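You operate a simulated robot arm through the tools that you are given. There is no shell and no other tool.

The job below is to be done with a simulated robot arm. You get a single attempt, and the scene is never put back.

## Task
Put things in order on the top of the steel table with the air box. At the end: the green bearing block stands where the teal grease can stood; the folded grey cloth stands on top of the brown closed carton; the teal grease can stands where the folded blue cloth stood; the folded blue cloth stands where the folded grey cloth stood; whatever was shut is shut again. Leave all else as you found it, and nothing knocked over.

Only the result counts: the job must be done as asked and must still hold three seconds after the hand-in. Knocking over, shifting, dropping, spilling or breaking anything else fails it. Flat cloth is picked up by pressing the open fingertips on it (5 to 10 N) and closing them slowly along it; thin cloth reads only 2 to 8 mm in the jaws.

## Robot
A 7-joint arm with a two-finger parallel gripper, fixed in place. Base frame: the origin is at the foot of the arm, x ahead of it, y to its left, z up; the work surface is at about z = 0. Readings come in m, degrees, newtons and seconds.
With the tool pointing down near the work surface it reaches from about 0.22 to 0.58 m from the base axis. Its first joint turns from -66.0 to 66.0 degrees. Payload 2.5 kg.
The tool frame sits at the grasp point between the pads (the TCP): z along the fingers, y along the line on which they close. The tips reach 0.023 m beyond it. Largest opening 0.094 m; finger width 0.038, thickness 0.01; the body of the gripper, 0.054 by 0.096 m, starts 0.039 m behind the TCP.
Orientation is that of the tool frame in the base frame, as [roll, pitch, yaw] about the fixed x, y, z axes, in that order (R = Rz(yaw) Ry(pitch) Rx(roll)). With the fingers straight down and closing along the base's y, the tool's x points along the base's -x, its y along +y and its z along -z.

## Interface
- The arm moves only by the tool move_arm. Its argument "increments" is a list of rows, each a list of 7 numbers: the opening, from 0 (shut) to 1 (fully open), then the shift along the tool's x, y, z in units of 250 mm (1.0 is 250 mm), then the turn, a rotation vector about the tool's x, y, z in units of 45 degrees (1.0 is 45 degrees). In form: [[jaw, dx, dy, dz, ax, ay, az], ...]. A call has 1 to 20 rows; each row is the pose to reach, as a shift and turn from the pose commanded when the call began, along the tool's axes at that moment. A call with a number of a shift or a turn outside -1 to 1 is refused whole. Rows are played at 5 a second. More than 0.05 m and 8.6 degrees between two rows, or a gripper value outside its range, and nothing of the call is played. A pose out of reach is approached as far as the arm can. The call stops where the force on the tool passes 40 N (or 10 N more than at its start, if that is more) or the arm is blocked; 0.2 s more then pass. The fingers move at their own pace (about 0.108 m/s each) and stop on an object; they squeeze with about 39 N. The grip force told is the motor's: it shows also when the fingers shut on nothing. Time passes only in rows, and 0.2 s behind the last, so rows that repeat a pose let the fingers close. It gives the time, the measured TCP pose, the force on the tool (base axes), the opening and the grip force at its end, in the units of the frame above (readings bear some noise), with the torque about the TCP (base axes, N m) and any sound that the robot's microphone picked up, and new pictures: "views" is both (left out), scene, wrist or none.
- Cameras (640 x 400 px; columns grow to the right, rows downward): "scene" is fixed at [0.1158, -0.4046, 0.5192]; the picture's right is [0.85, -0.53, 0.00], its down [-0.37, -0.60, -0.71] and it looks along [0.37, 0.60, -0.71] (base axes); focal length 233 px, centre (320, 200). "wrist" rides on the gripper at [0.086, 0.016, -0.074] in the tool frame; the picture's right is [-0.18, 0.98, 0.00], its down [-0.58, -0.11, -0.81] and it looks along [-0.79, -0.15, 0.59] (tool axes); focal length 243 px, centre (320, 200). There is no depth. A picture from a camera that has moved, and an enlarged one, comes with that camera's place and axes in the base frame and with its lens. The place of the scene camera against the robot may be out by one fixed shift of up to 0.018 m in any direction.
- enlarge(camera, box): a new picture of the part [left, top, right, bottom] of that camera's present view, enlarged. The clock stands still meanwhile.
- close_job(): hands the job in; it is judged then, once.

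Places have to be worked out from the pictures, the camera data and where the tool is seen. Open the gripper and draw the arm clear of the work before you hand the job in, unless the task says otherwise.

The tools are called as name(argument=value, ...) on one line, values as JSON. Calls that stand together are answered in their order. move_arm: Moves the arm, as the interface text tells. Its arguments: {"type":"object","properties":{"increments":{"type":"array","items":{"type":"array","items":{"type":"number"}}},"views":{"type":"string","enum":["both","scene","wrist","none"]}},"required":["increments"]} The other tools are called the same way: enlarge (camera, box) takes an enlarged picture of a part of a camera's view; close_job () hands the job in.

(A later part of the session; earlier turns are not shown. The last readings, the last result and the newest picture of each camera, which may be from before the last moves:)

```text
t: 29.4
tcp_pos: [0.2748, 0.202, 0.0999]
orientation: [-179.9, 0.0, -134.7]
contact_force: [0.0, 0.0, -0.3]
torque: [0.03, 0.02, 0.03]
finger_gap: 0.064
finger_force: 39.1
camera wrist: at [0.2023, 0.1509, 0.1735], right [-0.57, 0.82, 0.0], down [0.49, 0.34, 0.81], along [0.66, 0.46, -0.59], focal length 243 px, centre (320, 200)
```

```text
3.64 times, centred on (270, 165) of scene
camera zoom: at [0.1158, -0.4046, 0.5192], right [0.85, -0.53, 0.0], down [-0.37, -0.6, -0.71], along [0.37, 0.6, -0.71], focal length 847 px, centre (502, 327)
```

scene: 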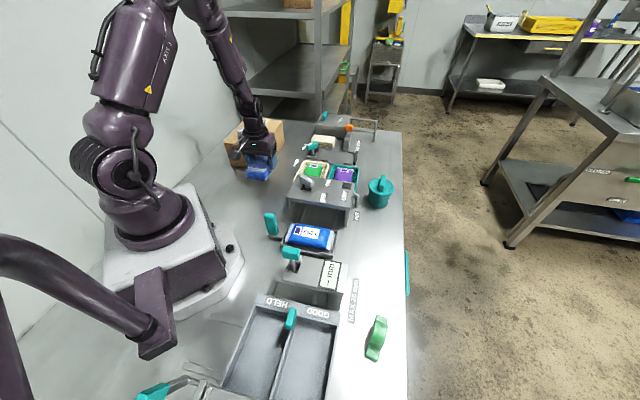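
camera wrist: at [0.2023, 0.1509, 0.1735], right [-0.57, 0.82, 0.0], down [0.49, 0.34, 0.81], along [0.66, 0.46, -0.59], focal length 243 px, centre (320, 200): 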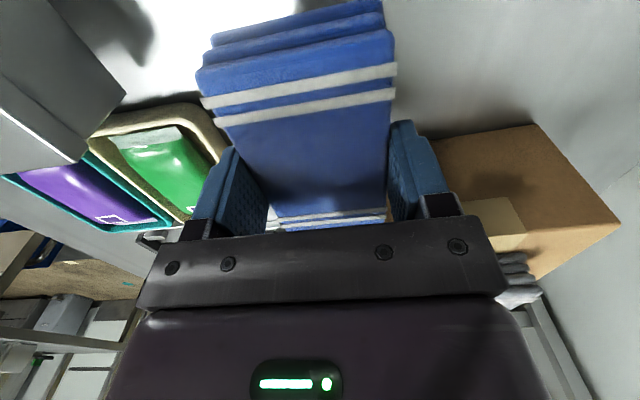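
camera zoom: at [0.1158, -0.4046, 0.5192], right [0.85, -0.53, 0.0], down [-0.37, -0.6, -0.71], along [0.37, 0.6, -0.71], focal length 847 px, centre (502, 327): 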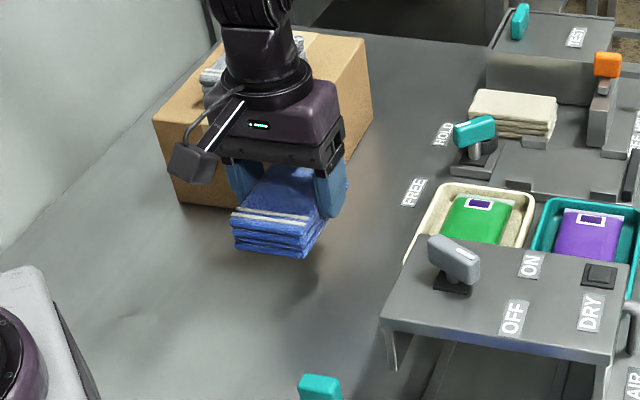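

The blue cloth is over the grey cloth's old spot. I lower it to about 1 mm above the table.

move_arm(increments=[[0.5, 0, 0, 0.1, 0, 0, 0], [0.5, 0, 0, 0.18, 0, 0, 0], [0.5, 0, 0, 0.24, 0, 0, 0], [0.5, 0, 0, 0.26, 0, 0, 0], [0.5, 0, 0, 0.267, 0, 0, 0], [0.5, 0, 0, 0.267, 0, 0, 0]], views="none")

```text
t: 30.8
tcp_pos: [0.2753, 0.2028, 0.0318]
orientation: [180.0, 0.1, -134.7]
contact_force: [-0.9, -0.2, 6.3]
torque: [-0.1, 0.11, 0.04]
finger_gap: 0.064
finger_force: 39.3
```

It already presses lightly on the table (6 N), so it is down. I open the fingers gently.

move_arm(increments=[[0.65, 0, 0, 0, 0, 0, 0], [0.72, 0, 0, 0, 0, 0, 0], [0.8, 0, 0, 0, 0, 0, 0], [0.9, 0, 0, 0, 0, 0, 0], [0.95, 0, 0, 0, 0, 0, 0]])

enlarge(camera="scene", box=[210, 110, 330, 220])

```text
t: 32.0
tcp_pos: [0.2763, 0.2021, 0.0312]
orientation: [180.0, 0.0, -134.7]
contact_force: [-0.4, -0.3, -0.5]
torque: [0.03, -0.01, -0.03]
finger_gap: 0.0893
finger_force: 0.1
camera wrist: at [0.2023, 0.1511, 0.1063], right [-0.57, 0.82, 0.0], down [0.49, 0.34, 0.81], along [0.66, 0.46, -0.59], focal length 243 px, centre (320, 200)
```

scene: 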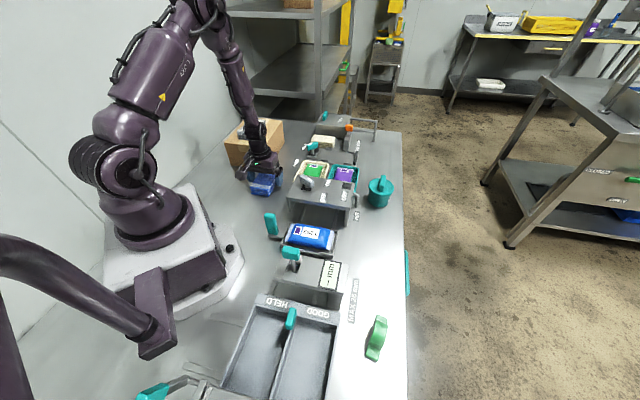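
wrist: 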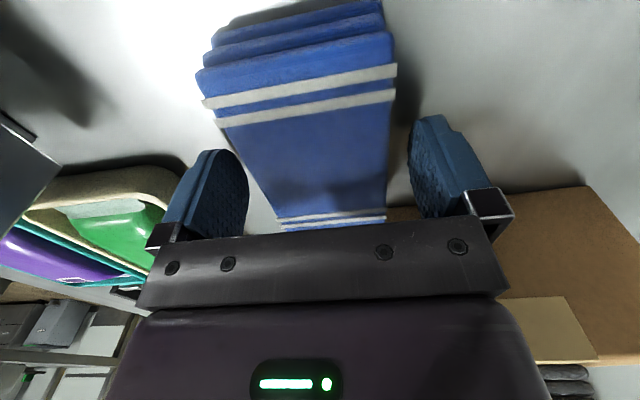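

```text
3.64 times, centred on (270, 165) of scene
camera zoom: at [0.1158, -0.4046, 0.5192], right [0.85, -0.53, 0.0], down [-0.37, -0.6, -0.71], along [0.37, 0.6, -0.71], focal length 847 px, centre (502, 327)
```

zoom: 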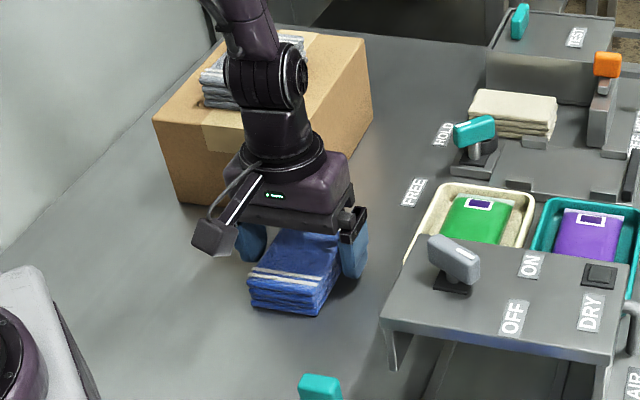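

The blue cloth now sits where the grey one was (its corners match the earlier picture within a couple of mm). I rise to 0.25 and swing toward the teal can, turning the tool back to face forward.

move_arm(increments=[[0.95, 0, 0, -0.08, 0, 0, 0], [1, 0, 0, -0.22, 0, 0, 0], [1, 0, 0, -0.4, 0, 0, 0], [1, 0, 0, -0.58, 0, 0, 0], [1, 0, 0, -0.76, 0, 0, 0], [1, 0, 0, -0.868, 0, 0, 0], [1, 0.03, -0.16, -0.868, 0, 0, 0.16], [1, 0.06, -0.32, -0.868, 0, 0, 0.33], [1, 0.1, -0.48, -0.868, 0, 0, 0.5], [1, 0.13, -0.64, -0.868, 0, 0, 0.67], [1, 0.16, -0.8, -0.868, 0, 0, 0.84], [1, 0.2, -0.96, -0.868, 0, 0, 1.0], [1, 0.2, -0.96, -0.868, 0, 0, 1.0]])

enlarge(camera="wrist", box=[160, 40, 480, 240])

```text
t: 34.8
tcp_pos: [0.4097, -0.0047, 0.2506]
orientation: [-179.9, 0.0, -179.9]
contact_force: [0.5, 0.0, -0.2]
torque: [0.0, -0.01, 0.01]
finger_gap: 0.0941
finger_force: 0.0
camera wrist: at [0.323, 0.0113, 0.3248], right [0.18, 0.98, 0.0], down [0.58, -0.11, 0.81], along [0.79, -0.15, -0.59], focal length 243 px, centre (320, 200)
```

scene: 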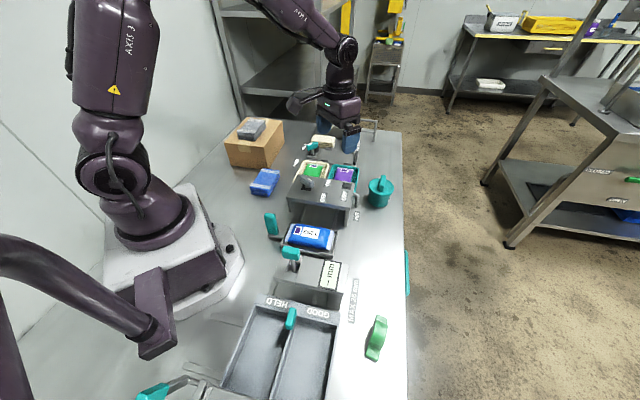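
wrist: 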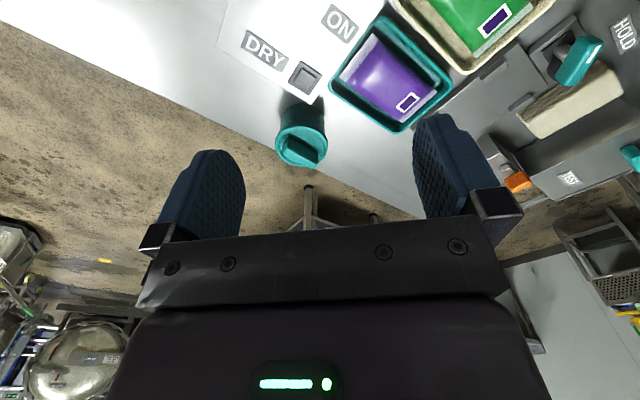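

```text
2.00 times, centred on (320, 140) of wrist
camera zoom: at [0.323, 0.0113, 0.3248], right [0.18, 0.98, 0.0], down [0.58, -0.11, 0.81], along [0.79, -0.15, -0.59], focal length 485 px, centre (320, 320)
```

zoom: 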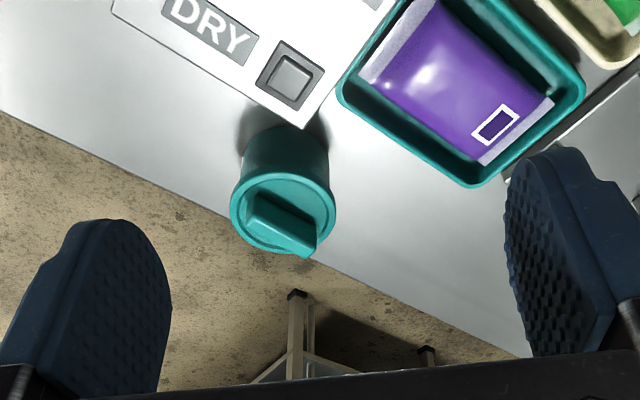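

The can's body is about 62 mm wide under a lid of about 74 mm, centred near (0.548, -0.059). I move closer to measure its height and the lid's grip bar.

move_arm(increments=[[1, -0.1, -0.1, 0.0, 0, 0, 0], [1, -0.2, -0.2, 0.1, 0, 0, 0], [1, -0.3, -0.22, 0.22, 0, 0, 0], [1, -0.38, -0.22, 0.36, 0, 0, 0], [1, -0.38, -0.22, 0.36, 0, 0, 0]])

enlarge(camera="wrist", box=[200, 0, 440, 150])

enlarge(camera="scene", box=[330, 130, 430, 230])

```text
t: 36.0
tcp_pos: [0.5049, -0.0566, 0.1598]
orientation: [180.0, -0.1, -179.7]
contact_force: [0.1, 0.2, 0.8]
torque: [0.02, -0.04, 0.02]
finger_gap: 0.094
finger_force: 0.1
camera wrist: at [0.4184, -0.042, 0.2338], right [0.18, 0.98, 0.0], down [0.58, -0.11, 0.81], along [0.79, -0.14, -0.59], focal length 243 px, centre (320, 200)
```

scene: 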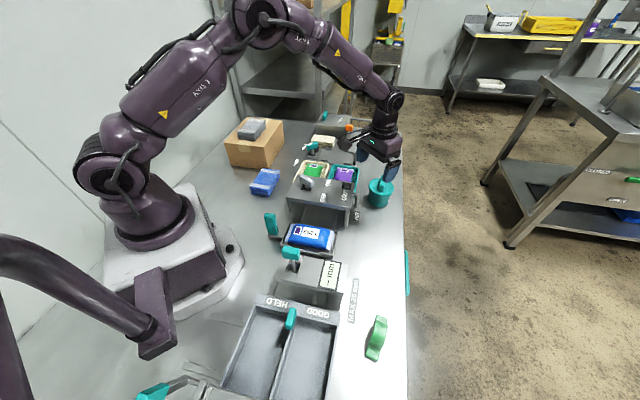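
wrist: 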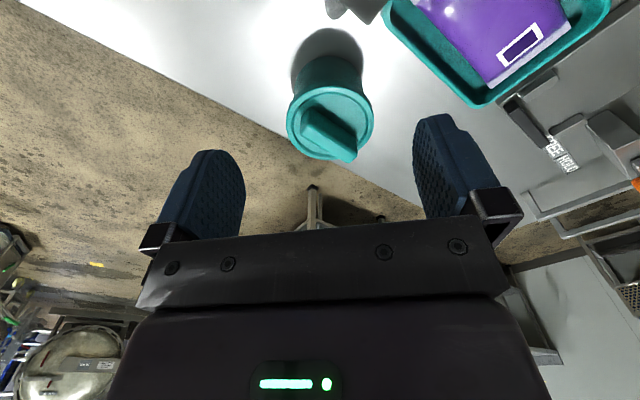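

```text
2.67 times, centred on (320, 75) of wrist
camera zoom: at [0.4184, -0.042, 0.2338], right [0.18, 0.98, 0.0], down [0.58, -0.11, 0.81], along [0.79, -0.14, -0.59], focal length 647 px, centre (320, 533)
```

zoom: 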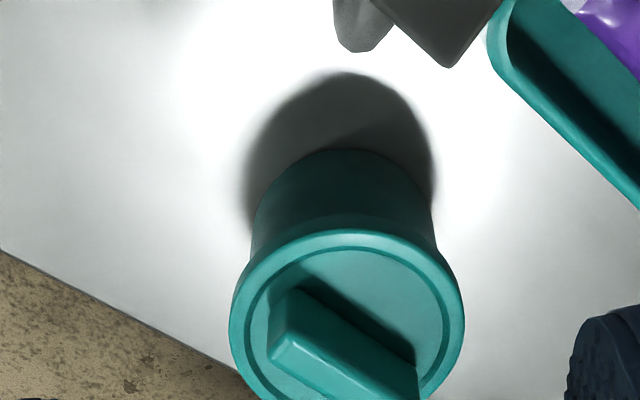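

```text
4.00 times, centred on (380, 180) of scene
camera zoom: at [0.1158, -0.4046, 0.5192], right [0.85, -0.53, 0.0], down [-0.37, -0.6, -0.71], along [0.37, 0.6, -0.71], focal length 932 px, centre (80, 280)
```

zoom: 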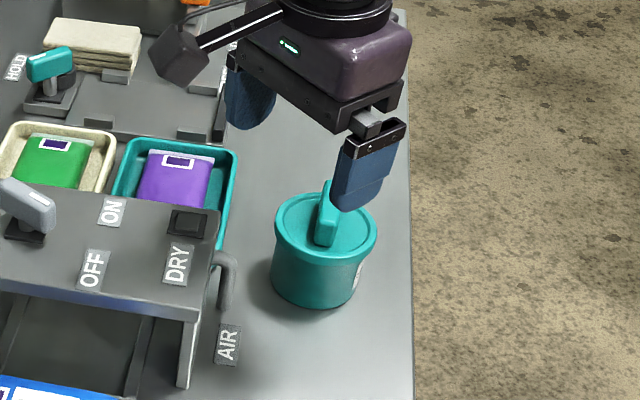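

The can stands near (0.548, -0.057); the lid is at about 0.058 m and its bar reaches about 0.08 m. I move over it and lower to z = 0.12 to check centring before going around it.

move_arm(increments=[[1, -0.09, 0.005, 0, 0, 0, 0], [1, -0.17, 0.005, 0.04, 0, 0, 0], [1, -0.17, 0.005, 0.16, 0, 0, 0], [1, -0.17, 0.005, 0.16, 0, 0, 0]])

enlarge(camera="wrist", box=[160, 0, 480, 200])

enlarge(camera="scene", box=[330, 130, 430, 230])

```text
t: 37.0
tcp_pos: [0.5482, -0.0552, 0.119]
orientation: [-180.0, 0.1, -179.7]
contact_force: [0.0, -0.1, 0.3]
torque: [0.05, 0.0, 0.02]
finger_gap: 0.0939
finger_force: 0.1
camera wrist: at [0.4607, -0.0406, 0.193], right [0.18, 0.98, 0.0], down [0.58, -0.11, 0.81], along [0.79, -0.14, -0.59], focal length 243 px, centre (320, 200)
```

scene: 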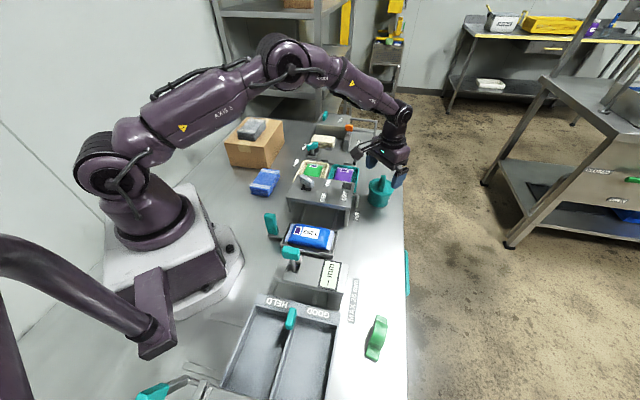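
wrist: 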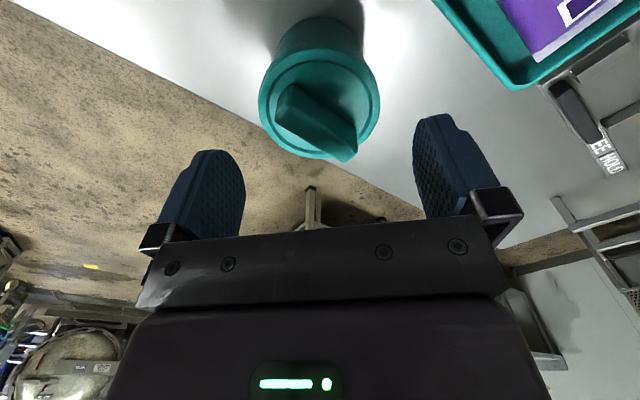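

```text
2.00 times, centred on (320, 100) of wrist
camera zoom: at [0.4607, -0.0406, 0.193], right [0.18, 0.98, 0.0], down [0.58, -0.11, 0.81], along [0.79, -0.14, -0.59], focal length 485 px, centre (320, 400)
```

zoom: 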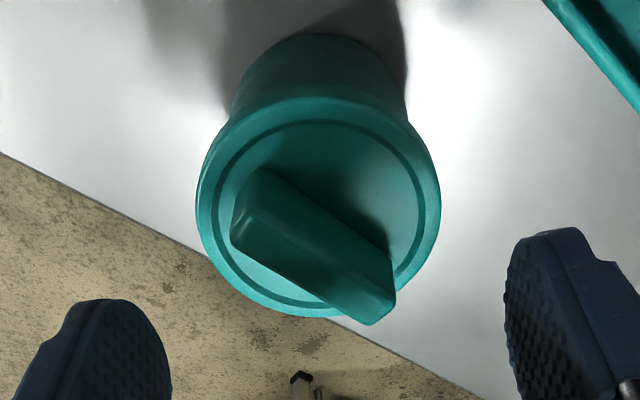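

```text
4.00 times, centred on (380, 180) of scene
camera zoom: at [0.1158, -0.4046, 0.5192], right [0.85, -0.53, 0.0], down [-0.37, -0.6, -0.71], along [0.37, 0.6, -0.71], focal length 932 px, centre (80, 280)
```

zoom: 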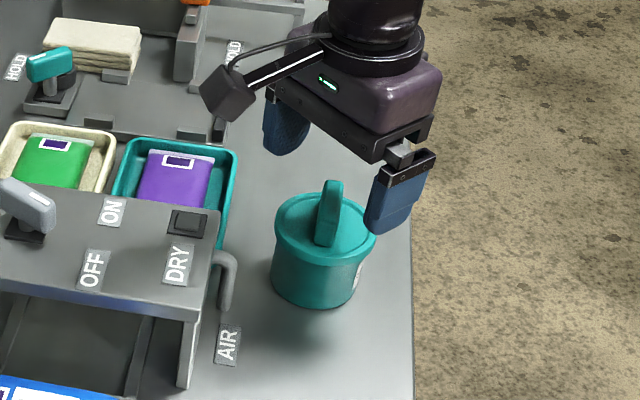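

The can's lid is centred under the tool within 1–2 mm. I enlarge the can to judge the bar's height before descending around it.

enlarge(camera="scene", box=[360, 160, 410, 215])

```text
7.27 times, centred on (385, 188) of scene
camera zoom: at [0.1158, -0.4046, 0.5192], right [0.85, -0.53, 0.0], down [-0.37, -0.6, -0.71], along [0.37, 0.6, -0.71], focal length 1694 px, centre (-153, 291)
```

zoom: 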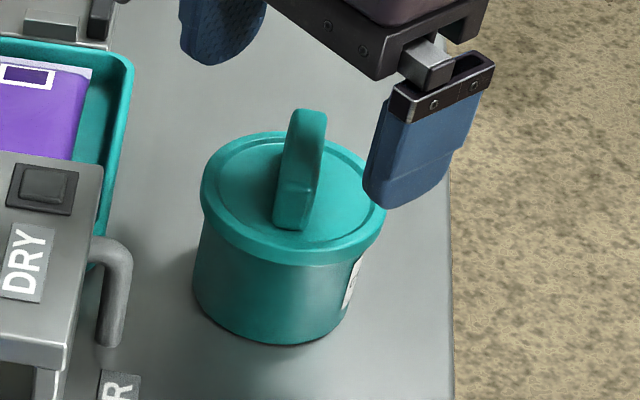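

The lid top is about 0.058 m and the bar about 0.083 m, so z = 0.050 keeps the palm 6 mm above the bar. I lower around the can.

move_arm(increments=[[1, 0, 0, 0.1, 0, 0, 0], [1, 0, 0, 0.18, 0, 0, 0], [1, 0, 0, 0.24, 0, 0, 0], [1, 0, 0, 0.28, 0, 0, 0], [1, 0, 0, 0.28, 0, 0, 0]])

enlarge(camera="scene", box=[340, 140, 430, 225])

```text
t: 38.2
tcp_pos: [0.5482, -0.0558, 0.0503]
orientation: [179.9, 0.1, -179.7]
contact_force: [0.3, 0.9, -0.2]
torque: [-0.02, -0.03, 0.03]
finger_gap: 0.0939
finger_force: 0.1
camera wrist: at [0.4609, -0.0413, 0.1233], right [0.18, 0.98, 0.0], down [0.58, -0.11, 0.81], along [0.79, -0.14, -0.59], focal length 243 px, centre (320, 200)
```

scene: 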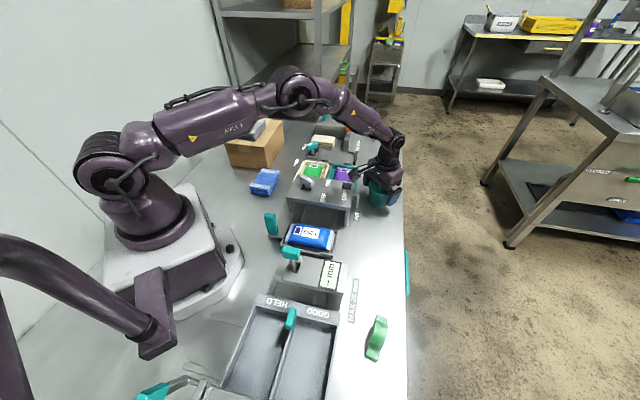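
wrist: 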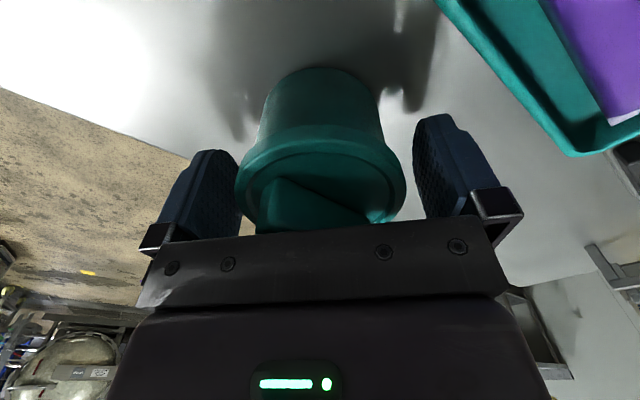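

```text
4.71 times, centred on (385, 182) of scene
camera zoom: at [0.1158, -0.4046, 0.5192], right [0.85, -0.53, 0.0], down [-0.37, -0.6, -0.71], along [0.37, 0.6, -0.71], focal length 1096 px, centre (14, 282)
```

zoom: 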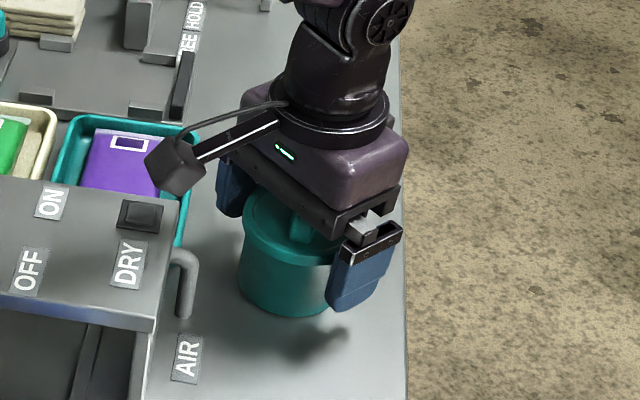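

The fingers stand on both sides of the can with no contact. I close slowly on the lid rim.

move_arm(increments=[[0.94, 0, 0, 0, 0, 0, 0], [0.89, 0, 0, 0, 0, 0, 0], [0.85, 0, 0, 0, 0, 0, 0], [0.82, 0, 0, 0, 0, 0, 0], [0.79, 0, 0, 0, 0, 0, 0], [0.75, 0, 0, 0, 0, 0, 0], [0.7, 0, 0, 0, 0, 0, 0], [0.65, 0, 0, 0, 0, 0, 0], [0.65, 0, 0, 0, 0, 0, 0]])

enlarge(camera="scene", box=[340, 140, 430, 225])

```text
t: 40.2
tcp_pos: [0.5479, -0.0568, 0.0494]
orientation: [-179.9, 0.1, -179.7]
contact_force: [-0.9, -0.8, 1.8]
torque: [-0.03, -0.01, -0.02]
finger_gap: 0.0769
finger_force: 38.5
camera wrist: at [0.4609, -0.0414, 0.1235], right [0.18, 0.98, 0.0], down [0.58, -0.11, 0.81], along [0.79, -0.14, -0.59], focal length 243 px, centre (320, 200)
```

scene: 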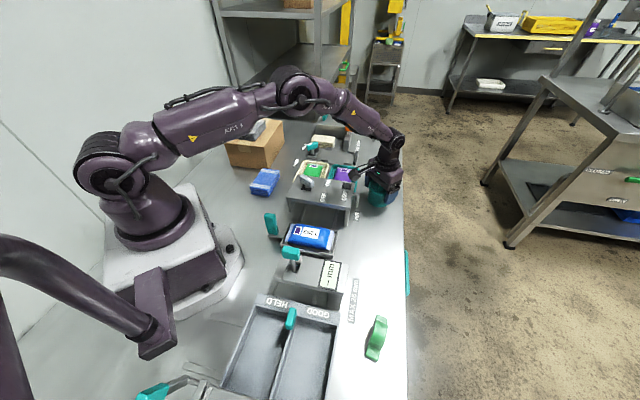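
wrist: 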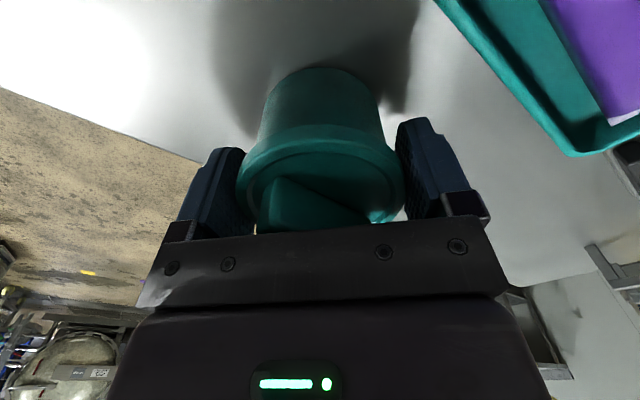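

```text
4.71 times, centred on (385, 182) of scene
camera zoom: at [0.1158, -0.4046, 0.5192], right [0.85, -0.53, 0.0], down [-0.37, -0.6, -0.71], along [0.37, 0.6, -0.71], focal length 1096 px, centre (14, 282)
```

zoom: 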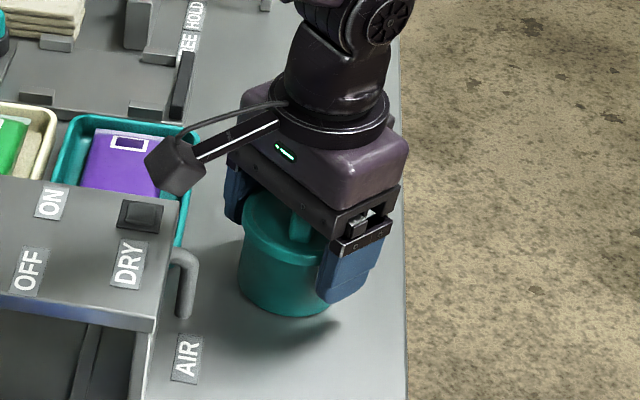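

Gripped at 77 mm with no shift of the can. I lift 2.5 cm slowly and check that the whole can comes along, not just the lid.

move_arm(increments=[[0.65, 0, 0, -0.02, 0, 0, 0], [0.65, 0, 0, -0.05, 0, 0, 0], [0.65, 0, 0, -0.08, 0, 0, 0], [0.65, 0, 0, -0.1, 0, 0, 0], [0.65, 0, 0, -0.1, 0, 0, 0]])

enlarge(camera="scene", box=[340, 140, 430, 225])

```text
t: 41.4
tcp_pos: [0.5486, -0.0567, 0.0747]
orientation: [-180.0, -0.1, -179.7]
contact_force: [0.1, -0.5, -3.2]
torque: [0.04, 0.03, 0.02]
finger_gap: 0.077
finger_force: 38.7
camera wrist: at [0.4612, -0.0414, 0.1493], right [0.18, 0.98, 0.0], down [0.58, -0.11, 0.81], along [0.79, -0.14, -0.59], focal length 243 px, centre (320, 200)
```

scene: 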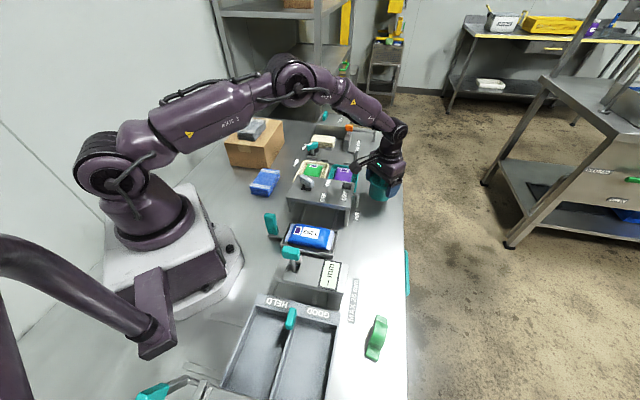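
wrist: 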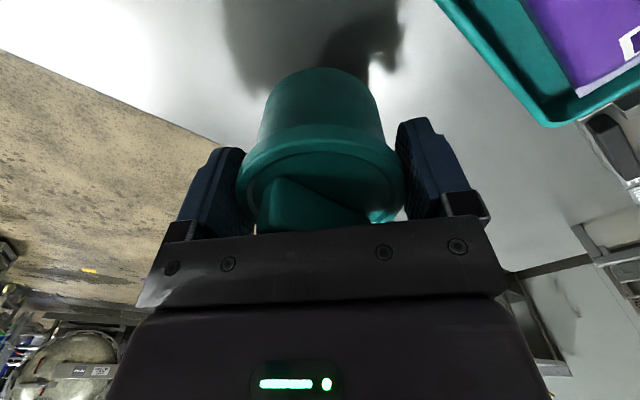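

```text
4.71 times, centred on (385, 182) of scene
camera zoom: at [0.1158, -0.4046, 0.5192], right [0.85, -0.53, 0.0], down [-0.37, -0.6, -0.71], along [0.37, 0.6, -0.71], focal length 1096 px, centre (14, 282)
```

zoom: 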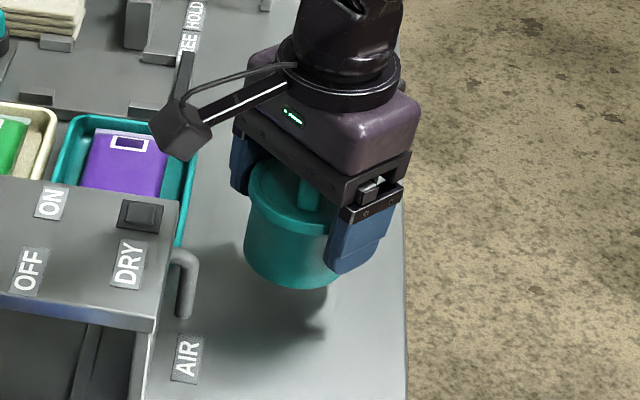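

The whole can lifts (about 3 N of weight). I raise it further and look at the gauge next to the blue cloth's old spot, because the camera housing will pass near it.

move_arm(increments=[[0.65, 0, 0, -0.1, 0, 0, 0], [0.65, 0, 0, -0.22, 0, 0, 0], [0.65, 0, 0, -0.36, 0, 0, 0], [0.65, 0, 0, -0.36, 0, 0, 0]], views="wrist")

enlarge(camera="scene", box=[260, 200, 420, 320])

```text
t: 42.4
tcp_pos: [0.5478, -0.0543, 0.1638]
orientation: [-180.0, 0.0, -179.7]
contact_force: [-0.2, -0.3, -3.4]
torque: [0.02, -0.01, 0.01]
finger_gap: 0.0769
finger_force: 39.1
camera wrist: at [0.4608, -0.0394, 0.2391], right [0.18, 0.98, 0.0], down [0.58, -0.11, 0.81], along [0.79, -0.14, -0.59], focal length 243 px, centre (320, 200)
```

wrist: 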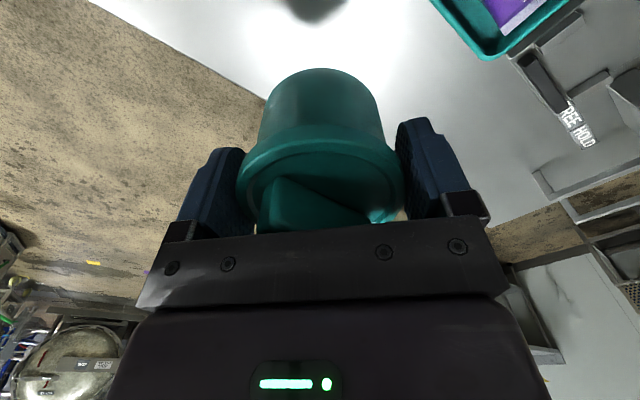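

```text
3.33 times, centred on (340, 260) of scene
camera zoom: at [0.1158, -0.4046, 0.5192], right [0.85, -0.53, 0.0], down [-0.37, -0.6, -0.71], along [0.37, 0.6, -0.71], focal length 776 px, centre (253, 0)
```

zoom: 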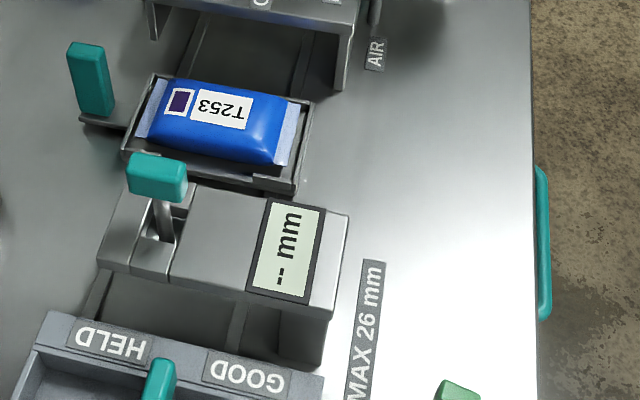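

The gauge top is about 0.073 m, lower than the camera housing at placing height. I carry the can at z ≈ 0.165 to the blue cloth's old place (0.399, -0.211).

move_arm(increments=[[0.65, 0.08, -0.08, 0, 0, 0, 0], [0.65, 0.2, -0.21, 0, 0, 0, 0], [0.65, 0.32, -0.33, 0, 0, 0, 0], [0.65, 0.44, -0.45, 0, 0, 0, 0], [0.65, 0.54, -0.56, 0, 0, 0, 0], [0.65, 0.599, -0.613, 0, 0, 0, 0], [0.65, 0.599, -0.613, 0.1, 0, 0, 0], [0.65, 0.599, -0.613, 0.24, 0, 0, 0], [0.65, 0.599, -0.613, 0.24, 0, 0, 0]])

enlarge(camera="scene", box=[300, 180, 440, 300])

```text
t: 44.4
tcp_pos: [0.4006, -0.211, 0.1053]
orientation: [180.0, 0.0, -179.8]
contact_force: [-0.1, 0.3, -2.5]
torque: [0.0, 0.0, 0.01]
finger_gap: 0.0766
finger_force: 39.4
camera wrist: at [0.3131, -0.1956, 0.1792], right [0.18, 0.98, 0.0], down [0.58, -0.11, 0.81], along [0.79, -0.14, -0.59], focal length 243 px, centre (320, 200)
```

scene: 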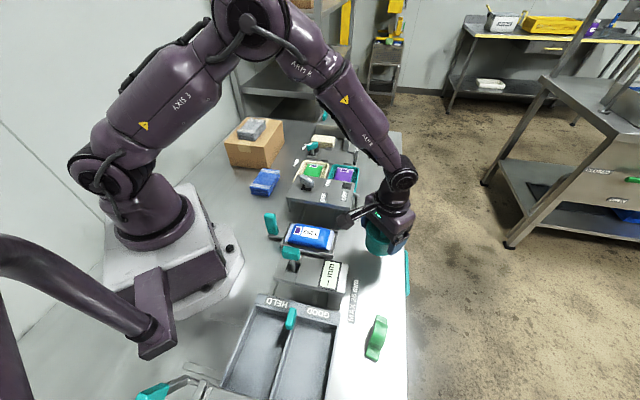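
wrist: 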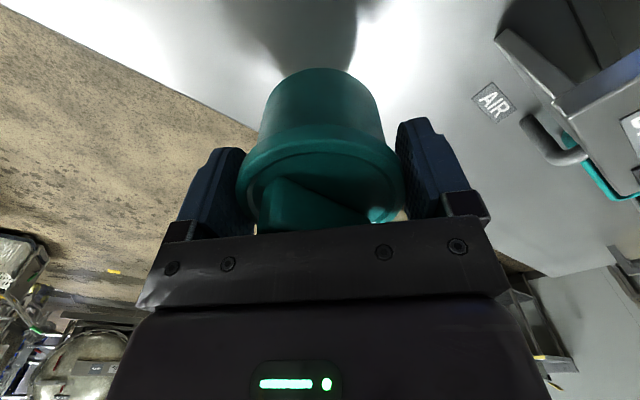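

```text
3.33 times, centred on (370, 240) of scene
camera zoom: at [0.1158, -0.4046, 0.5192], right [0.85, -0.53, 0.0], down [-0.37, -0.6, -0.71], along [0.37, 0.6, -0.71], focal length 776 px, centre (153, 67)
```

zoom: 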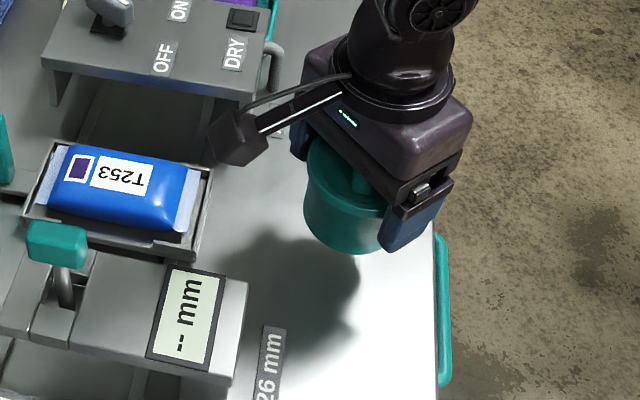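

The can hangs over the old blue cloth place. I lower it to about 1 mm above the table.

move_arm(increments=[[0.65, 0, 0, 0.08, 0, 0, 0], [0.65, 0, 0, 0.15, 0, 0, 0], [0.65, 0, 0, 0.2, 0, 0, 0], [0.65, 0, 0, 0.212, 0, 0, 0], [0.65, 0, 0, 0.217, 0, 0, 0], [0.65, 0, 0, 0.217, 0, 0, 0]], views="scene")

```text
t: 45.8
tcp_pos: [0.3996, -0.209, 0.0515]
orientation: [180.0, 0.0, -179.7]
contact_force: [-0.2, 0.3, -2.5]
torque: [0.01, 0.04, -0.03]
finger_gap: 0.0769
finger_force: 39.4
```

scene: 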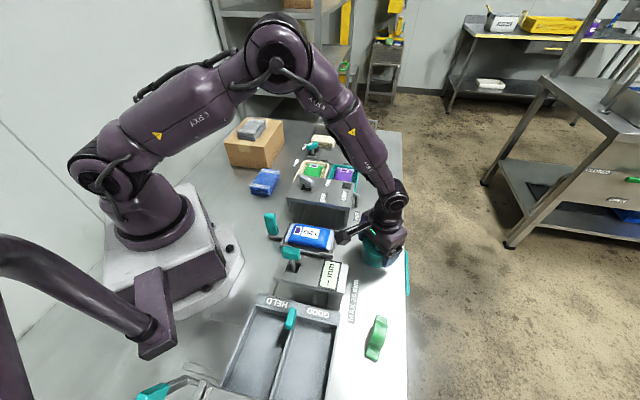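

Still hanging free. I ease down in half-millimetre steps until the table takes the weight.

move_arm(increments=[[0.65, 0, 0, 0.002, 0, 0, 0], [0.65, 0, 0, 0.004, 0, 0, 0], [0.65, 0, 0, 0.006, 0, 0, 0], [0.65, 0, 0, 0.006, 0, 0, 0]], views="none")

```text
t: 46.8
tcp_pos: [0.3998, -0.2089, 0.049]
orientation: [-180.0, 0.1, -179.7]
contact_force: [-0.7, 0.0, -0.2]
torque: [-0.01, 0.0, 0.0]
finger_gap: 0.0768
finger_force: 38.8
```

The weight has come off the arm, so the can is on the table. I open slowly.

move_arm(increments=[[0.78, 0, 0, 0, 0, 0, 0], [0.84, 0, 0, 0, 0, 0, 0], [0.88, 0, 0, 0, 0, 0, 0], [0.94, 0, 0, 0, 0, 0, 0], [1, 0, 0, 0, 0, 0, 0], [1, 0, 0, 0, 0, 0, 0]])

enlarge(camera="scene", box=[300, 180, 440, 300])

```text
t: 48.2
tcp_pos: [0.3995, -0.2103, 0.0498]
orientation: [179.9, -0.1, -179.8]
contact_force: [0.5, -0.8, 0.6]
torque: [0.01, -0.03, 0.0]
finger_gap: 0.0938
finger_force: 0.1
camera wrist: at [0.3121, -0.1944, 0.1235], right [0.18, 0.98, 0.0], down [0.58, -0.11, 0.81], along [0.79, -0.14, -0.59], focal length 243 px, centre (320, 200)
```

scene: 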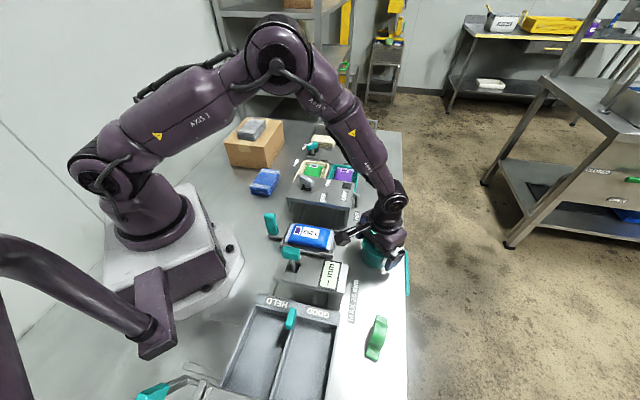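
wrist: 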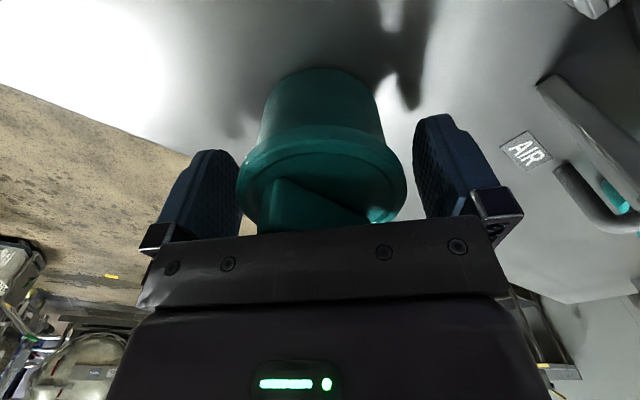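

```text
3.33 times, centred on (370, 240) of scene
camera zoom: at [0.1158, -0.4046, 0.5192], right [0.85, -0.53, 0.0], down [-0.37, -0.6, -0.71], along [0.37, 0.6, -0.71], focal length 776 px, centre (153, 67)
```

zoom: 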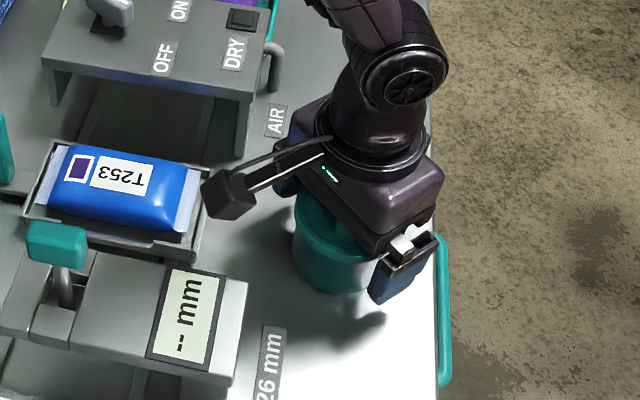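

The can stands free on the blue cloth's old place. I rise straight up, then go to a viewing spot behind the green block, turning 34 degrees to match its length.

move_arm(increments=[[1, 0, 0, -0.08, 0, 0, 0], [1, 0, 0, -0.22, 0, 0, 0], [1, 0, 0, -0.4, 0, 0, 0], [1, 0, 0, -0.6, 0, 0, 0], [1, 0.11, -0.11, -0.6, 0, 0, -0.15], [1, 0.22, -0.22, -0.6, 0, 0, -0.3], [1, 0.34, -0.34, -0.6, 0, 0, -0.45], [1, 0.46, -0.46, -0.6, 0, 0, -0.6], [1, 0.57, -0.57, -0.6, 0, 0, -0.755], [1, 0.658, -0.652, -0.6, 0, 0, -0.755], [1, 0.658, -0.652, -0.6, 0, 0, -0.755]])

enlarge(camera="wrist", box=[200, 0, 440, 150])

enlarge(camera="scene", box=[300, 180, 440, 300])

```text
t: 50.6
tcp_pos: [0.2361, -0.377, 0.1982]
orientation: [180.0, 0.0, -145.8]
contact_force: [0.6, 0.2, 0.0]
torque: [0.0, 0.03, -0.03]
finger_gap: 0.0942
finger_force: 0.0
camera wrist: at [0.1536, -0.4118, 0.2727], right [-0.4, 0.92, 0.0], down [0.54, 0.24, 0.81], along [0.74, 0.32, -0.59], focal length 243 px, centre (320, 200)
```

scene: 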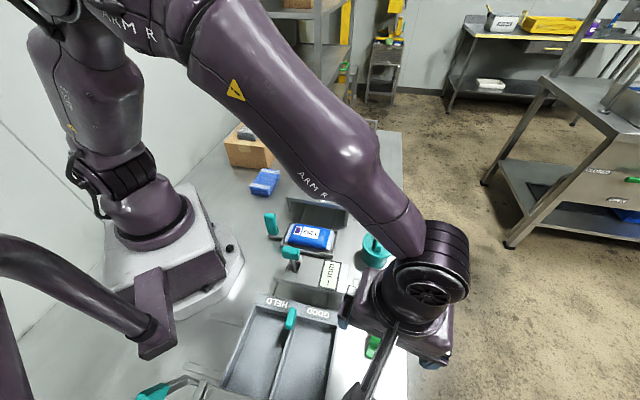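
wrist: 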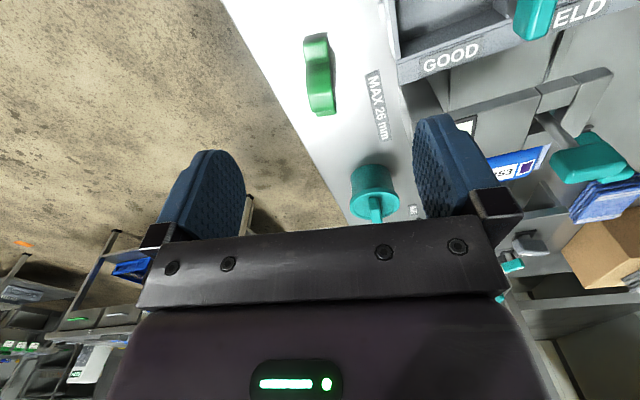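

```text
2.67 times, centred on (320, 75) of wrist
camera zoom: at [0.1536, -0.4118, 0.2727], right [-0.4, 0.92, 0.0], down [0.54, 0.24, 0.81], along [0.74, 0.32, -0.59], focal length 647 px, centre (320, 533)
```

zoom: 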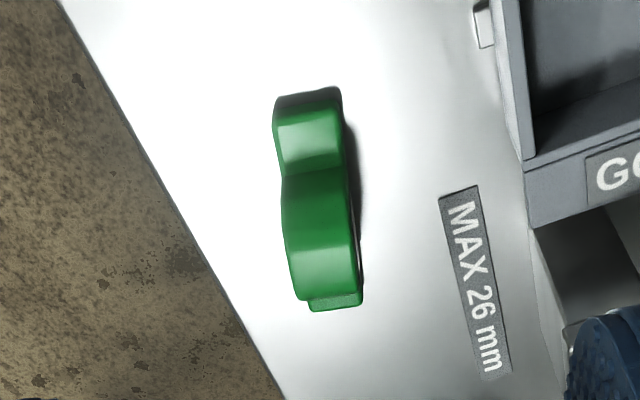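

```text
3.33 times, centred on (370, 240) of scene
camera zoom: at [0.1158, -0.4046, 0.5192], right [0.85, -0.53, 0.0], down [-0.37, -0.6, -0.71], along [0.37, 0.6, -0.71], focal length 776 px, centre (153, 67)
```

zoom: 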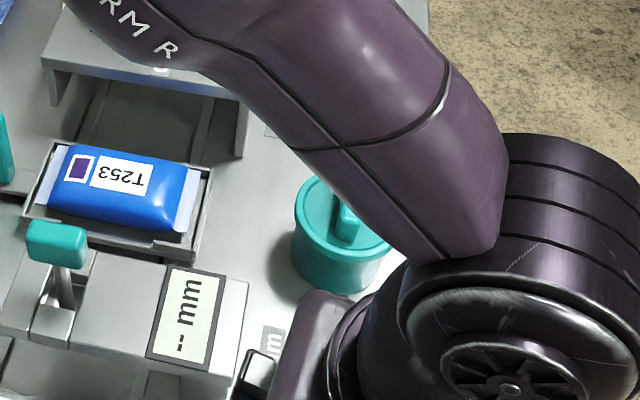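

The green block is about 84 x 25 mm, centred near (0.282, -0.355), long axis at about 34 degrees, matching the tool's turn. The can stands upright at its new place. I move above the block to z = 0.12.

move_arm(increments=[[1, -0.1, -0.02, 0, 0, 0, 0], [1, -0.199, -0.039, 0.06, 0, 0, 0], [1, -0.199, -0.039, 0.2, 0, 0, 0], [1, -0.199, -0.039, 0.318, 0, 0, 0], [1, -0.199, -0.039, 0.318, 0, 0, 0]])

enlarge(camera="wrist", box=[160, 0, 480, 200])

enlarge(camera="scene", box=[300, 280, 440, 400])

```text
t: 51.8
tcp_pos: [0.2819, -0.3539, 0.1199]
orientation: [-179.9, 0.0, -145.7]
contact_force: [0.7, -0.2, 0.3]
torque: [0.02, 0.02, 0.02]
finger_gap: 0.094
finger_force: 0.1
camera wrist: at [0.2, -0.3904, 0.1946], right [-0.4, 0.92, 0.0], down [0.54, 0.24, 0.81], along [0.74, 0.32, -0.59], focal length 243 px, centre (320, 200)
```

scene: 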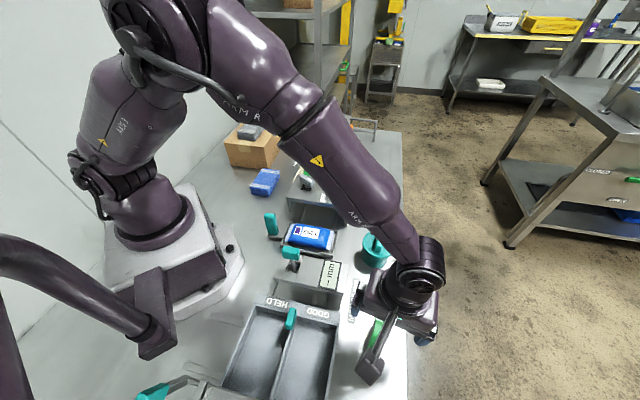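
wrist: 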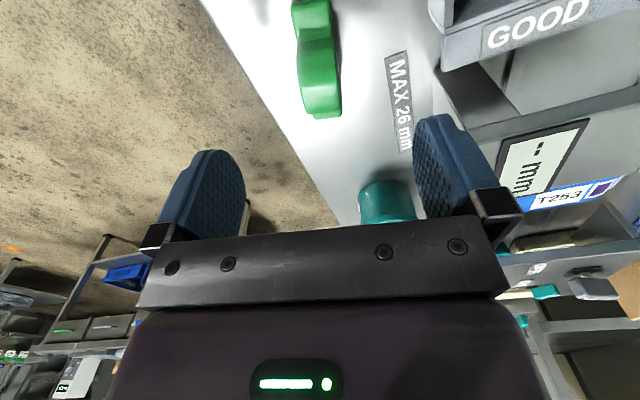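

```text
2.00 times, centred on (320, 100) of wrist
camera zoom: at [0.2, -0.3904, 0.1946], right [-0.4, 0.92, 0.0], down [0.54, 0.24, 0.81], along [0.74, 0.32, -0.59], focal length 485 px, centre (320, 400)
```

zoom: 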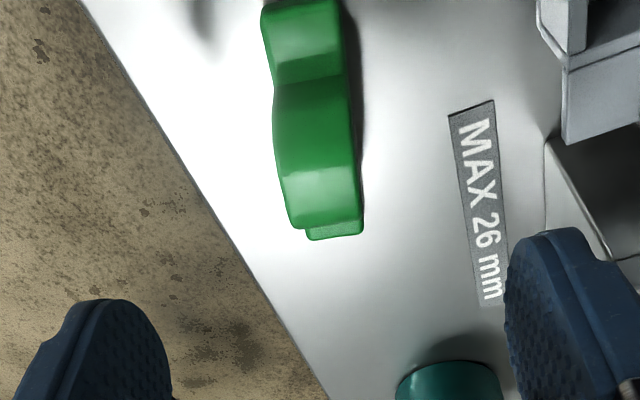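

```text
3.33 times, centred on (370, 340) of scene
camera zoom: at [0.1158, -0.4046, 0.5192], right [0.85, -0.53, 0.0], down [-0.37, -0.6, -0.71], along [0.37, 0.6, -0.71], focal length 776 px, centre (153, -267)
```

zoom: 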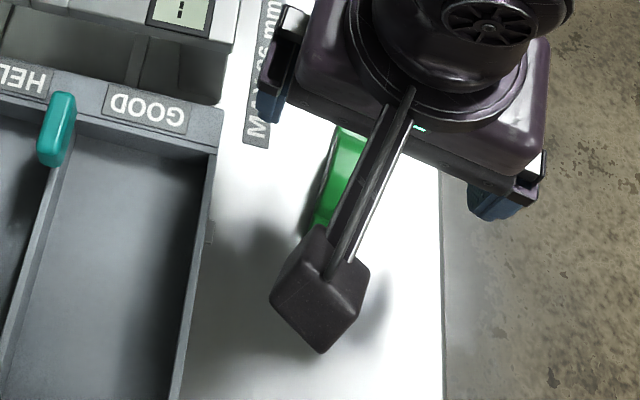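

The block is centred within 3 mm; its hump is about 45 mm high. I narrow the jaws to 56 mm to stay clear of the bins and lower to z = 0.03.

move_arm(increments=[[0.6, -0.006, -0.003, 0, 0, 0, 0], [0.6, -0.012, -0.004, 0, 0, 0, 0], [0.6, -0.012, -0.004, 0.08, 0, 0, 0], [0.6, -0.012, -0.004, 0.18, 0, 0, 0], [0.6, -0.012, -0.004, 0.27, 0, 0, 0], [0.6, -0.012, -0.004, 0.33, 0, 0, 0], [0.6, -0.012, -0.004, 0.36, 0, 0, 0], [0.6, -0.012, -0.004, 0.36, 0, 0, 0]])

enlarge(camera="wrist", box=[160, 0, 480, 260])

enlarge(camera="scene", box=[300, 280, 440, 400])

```text
t: 53.6
tcp_pos: [0.2864, -0.3531, 0.0285]
orientation: [-179.9, 0.0, -145.6]
contact_force: [-0.3, -0.4, 1.2]
torque: [-0.01, -0.04, -0.01]
finger_gap: 0.0565
finger_force: 0.0
camera wrist: at [0.2047, -0.3883, 0.1034], right [-0.4, 0.92, 0.0], down [0.54, 0.24, 0.81], along [0.74, 0.32, -0.59], focal length 243 px, centre (320, 200)
```

scene: 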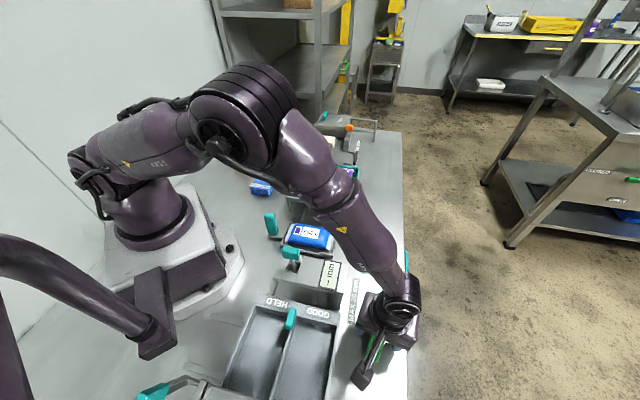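
wrist: 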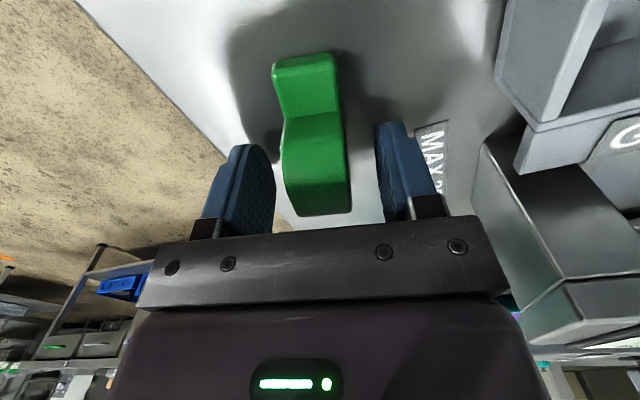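

```text
1.54 times, centred on (320, 130) of wrist
camera zoom: at [0.2047, -0.3883, 0.1034], right [-0.4, 0.92, 0.0], down [0.54, 0.24, 0.81], along [0.74, 0.32, -0.59], focal length 373 px, centre (320, 308)
```

zoom: 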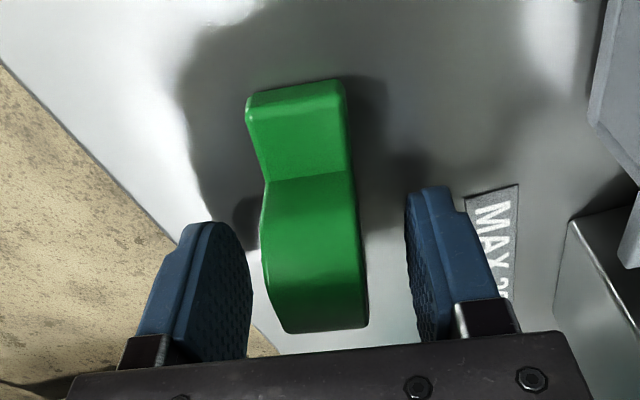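

```text
3.33 times, centred on (370, 340) of scene
camera zoom: at [0.1158, -0.4046, 0.5192], right [0.85, -0.53, 0.0], down [-0.37, -0.6, -0.71], along [0.37, 0.6, -0.71], focal length 776 px, centre (153, -267)
```

zoom: 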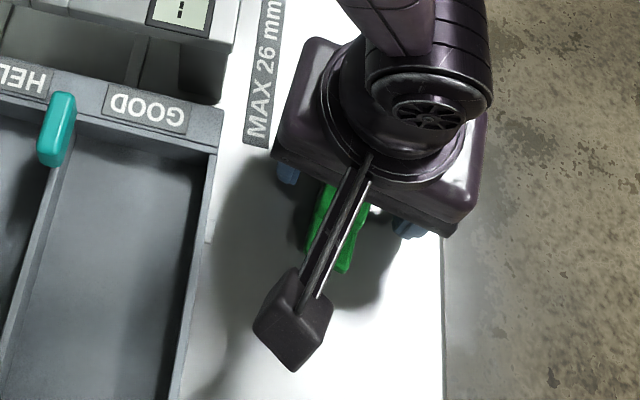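

The block stands between the pads with room on both sides. I close slowly on it.

move_arm(increments=[[0.5, 0, 0, 0, 0, 0, 0], [0.43, 0, 0, 0, 0, 0, 0], [0.37, 0, 0, 0, 0, 0, 0], [0.32, 0, 0, 0, 0, 0, 0], [0.28, 0, 0, 0, 0, 0, 0], [0.24, 0, 0, 0, 0, 0, 0], [0.2, 0, 0, 0, 0, 0, 0], [0.15, 0, 0, 0, 0, 0, 0], [0.15, 0, 0, 0, 0, 0, 0]])

enlarge(camera="wrist", box=[160, 0, 480, 260])

```text
t: 55.6
tcp_pos: [0.2865, -0.3508, 0.0296]
orientation: [179.9, 0.0, -145.7]
contact_force: [-1.0, -1.4, 1.0]
torque: [0.01, -0.02, 0.04]
finger_gap: 0.0256
finger_force: 38.7
camera wrist: at [0.2047, -0.3882, 0.1035], right [-0.4, 0.92, 0.0], down [0.54, 0.24, 0.81], along [0.74, 0.32, -0.59], focal length 243 px, centre (320, 200)
```

scene: 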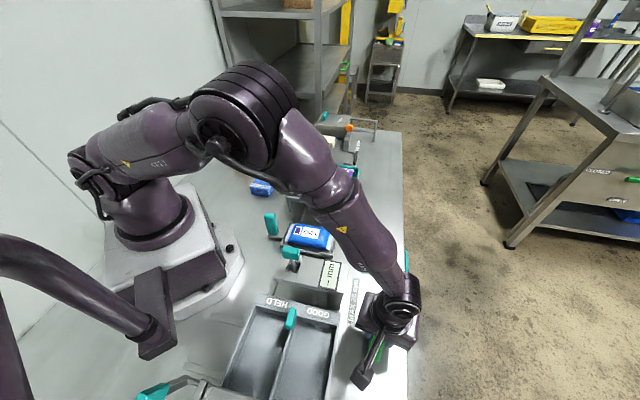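
wrist: 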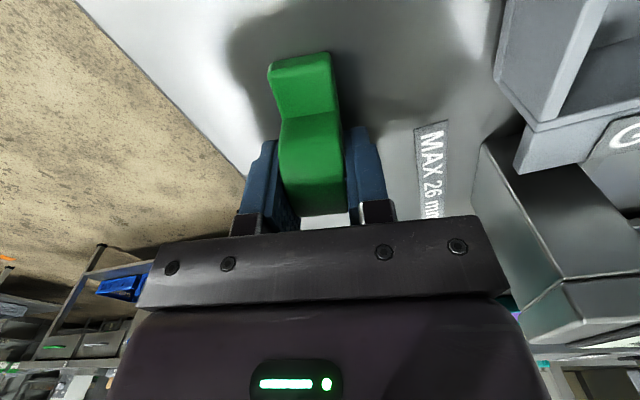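

```text
1.54 times, centred on (320, 130) of wrist
camera zoom: at [0.2047, -0.3882, 0.1035], right [-0.4, 0.92, 0.0], down [0.54, 0.24, 0.81], along [0.74, 0.32, -0.59], focal length 373 px, centre (320, 308)
```

zoom: 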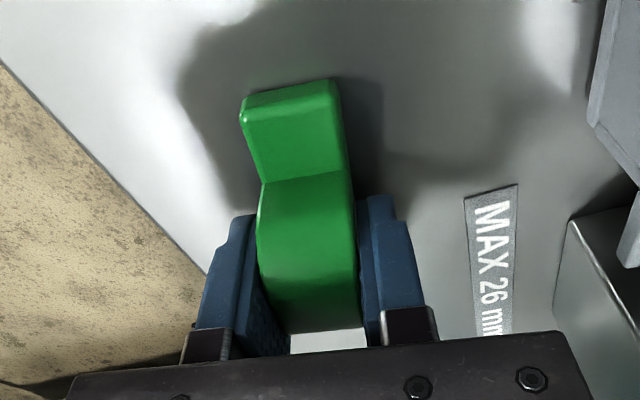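

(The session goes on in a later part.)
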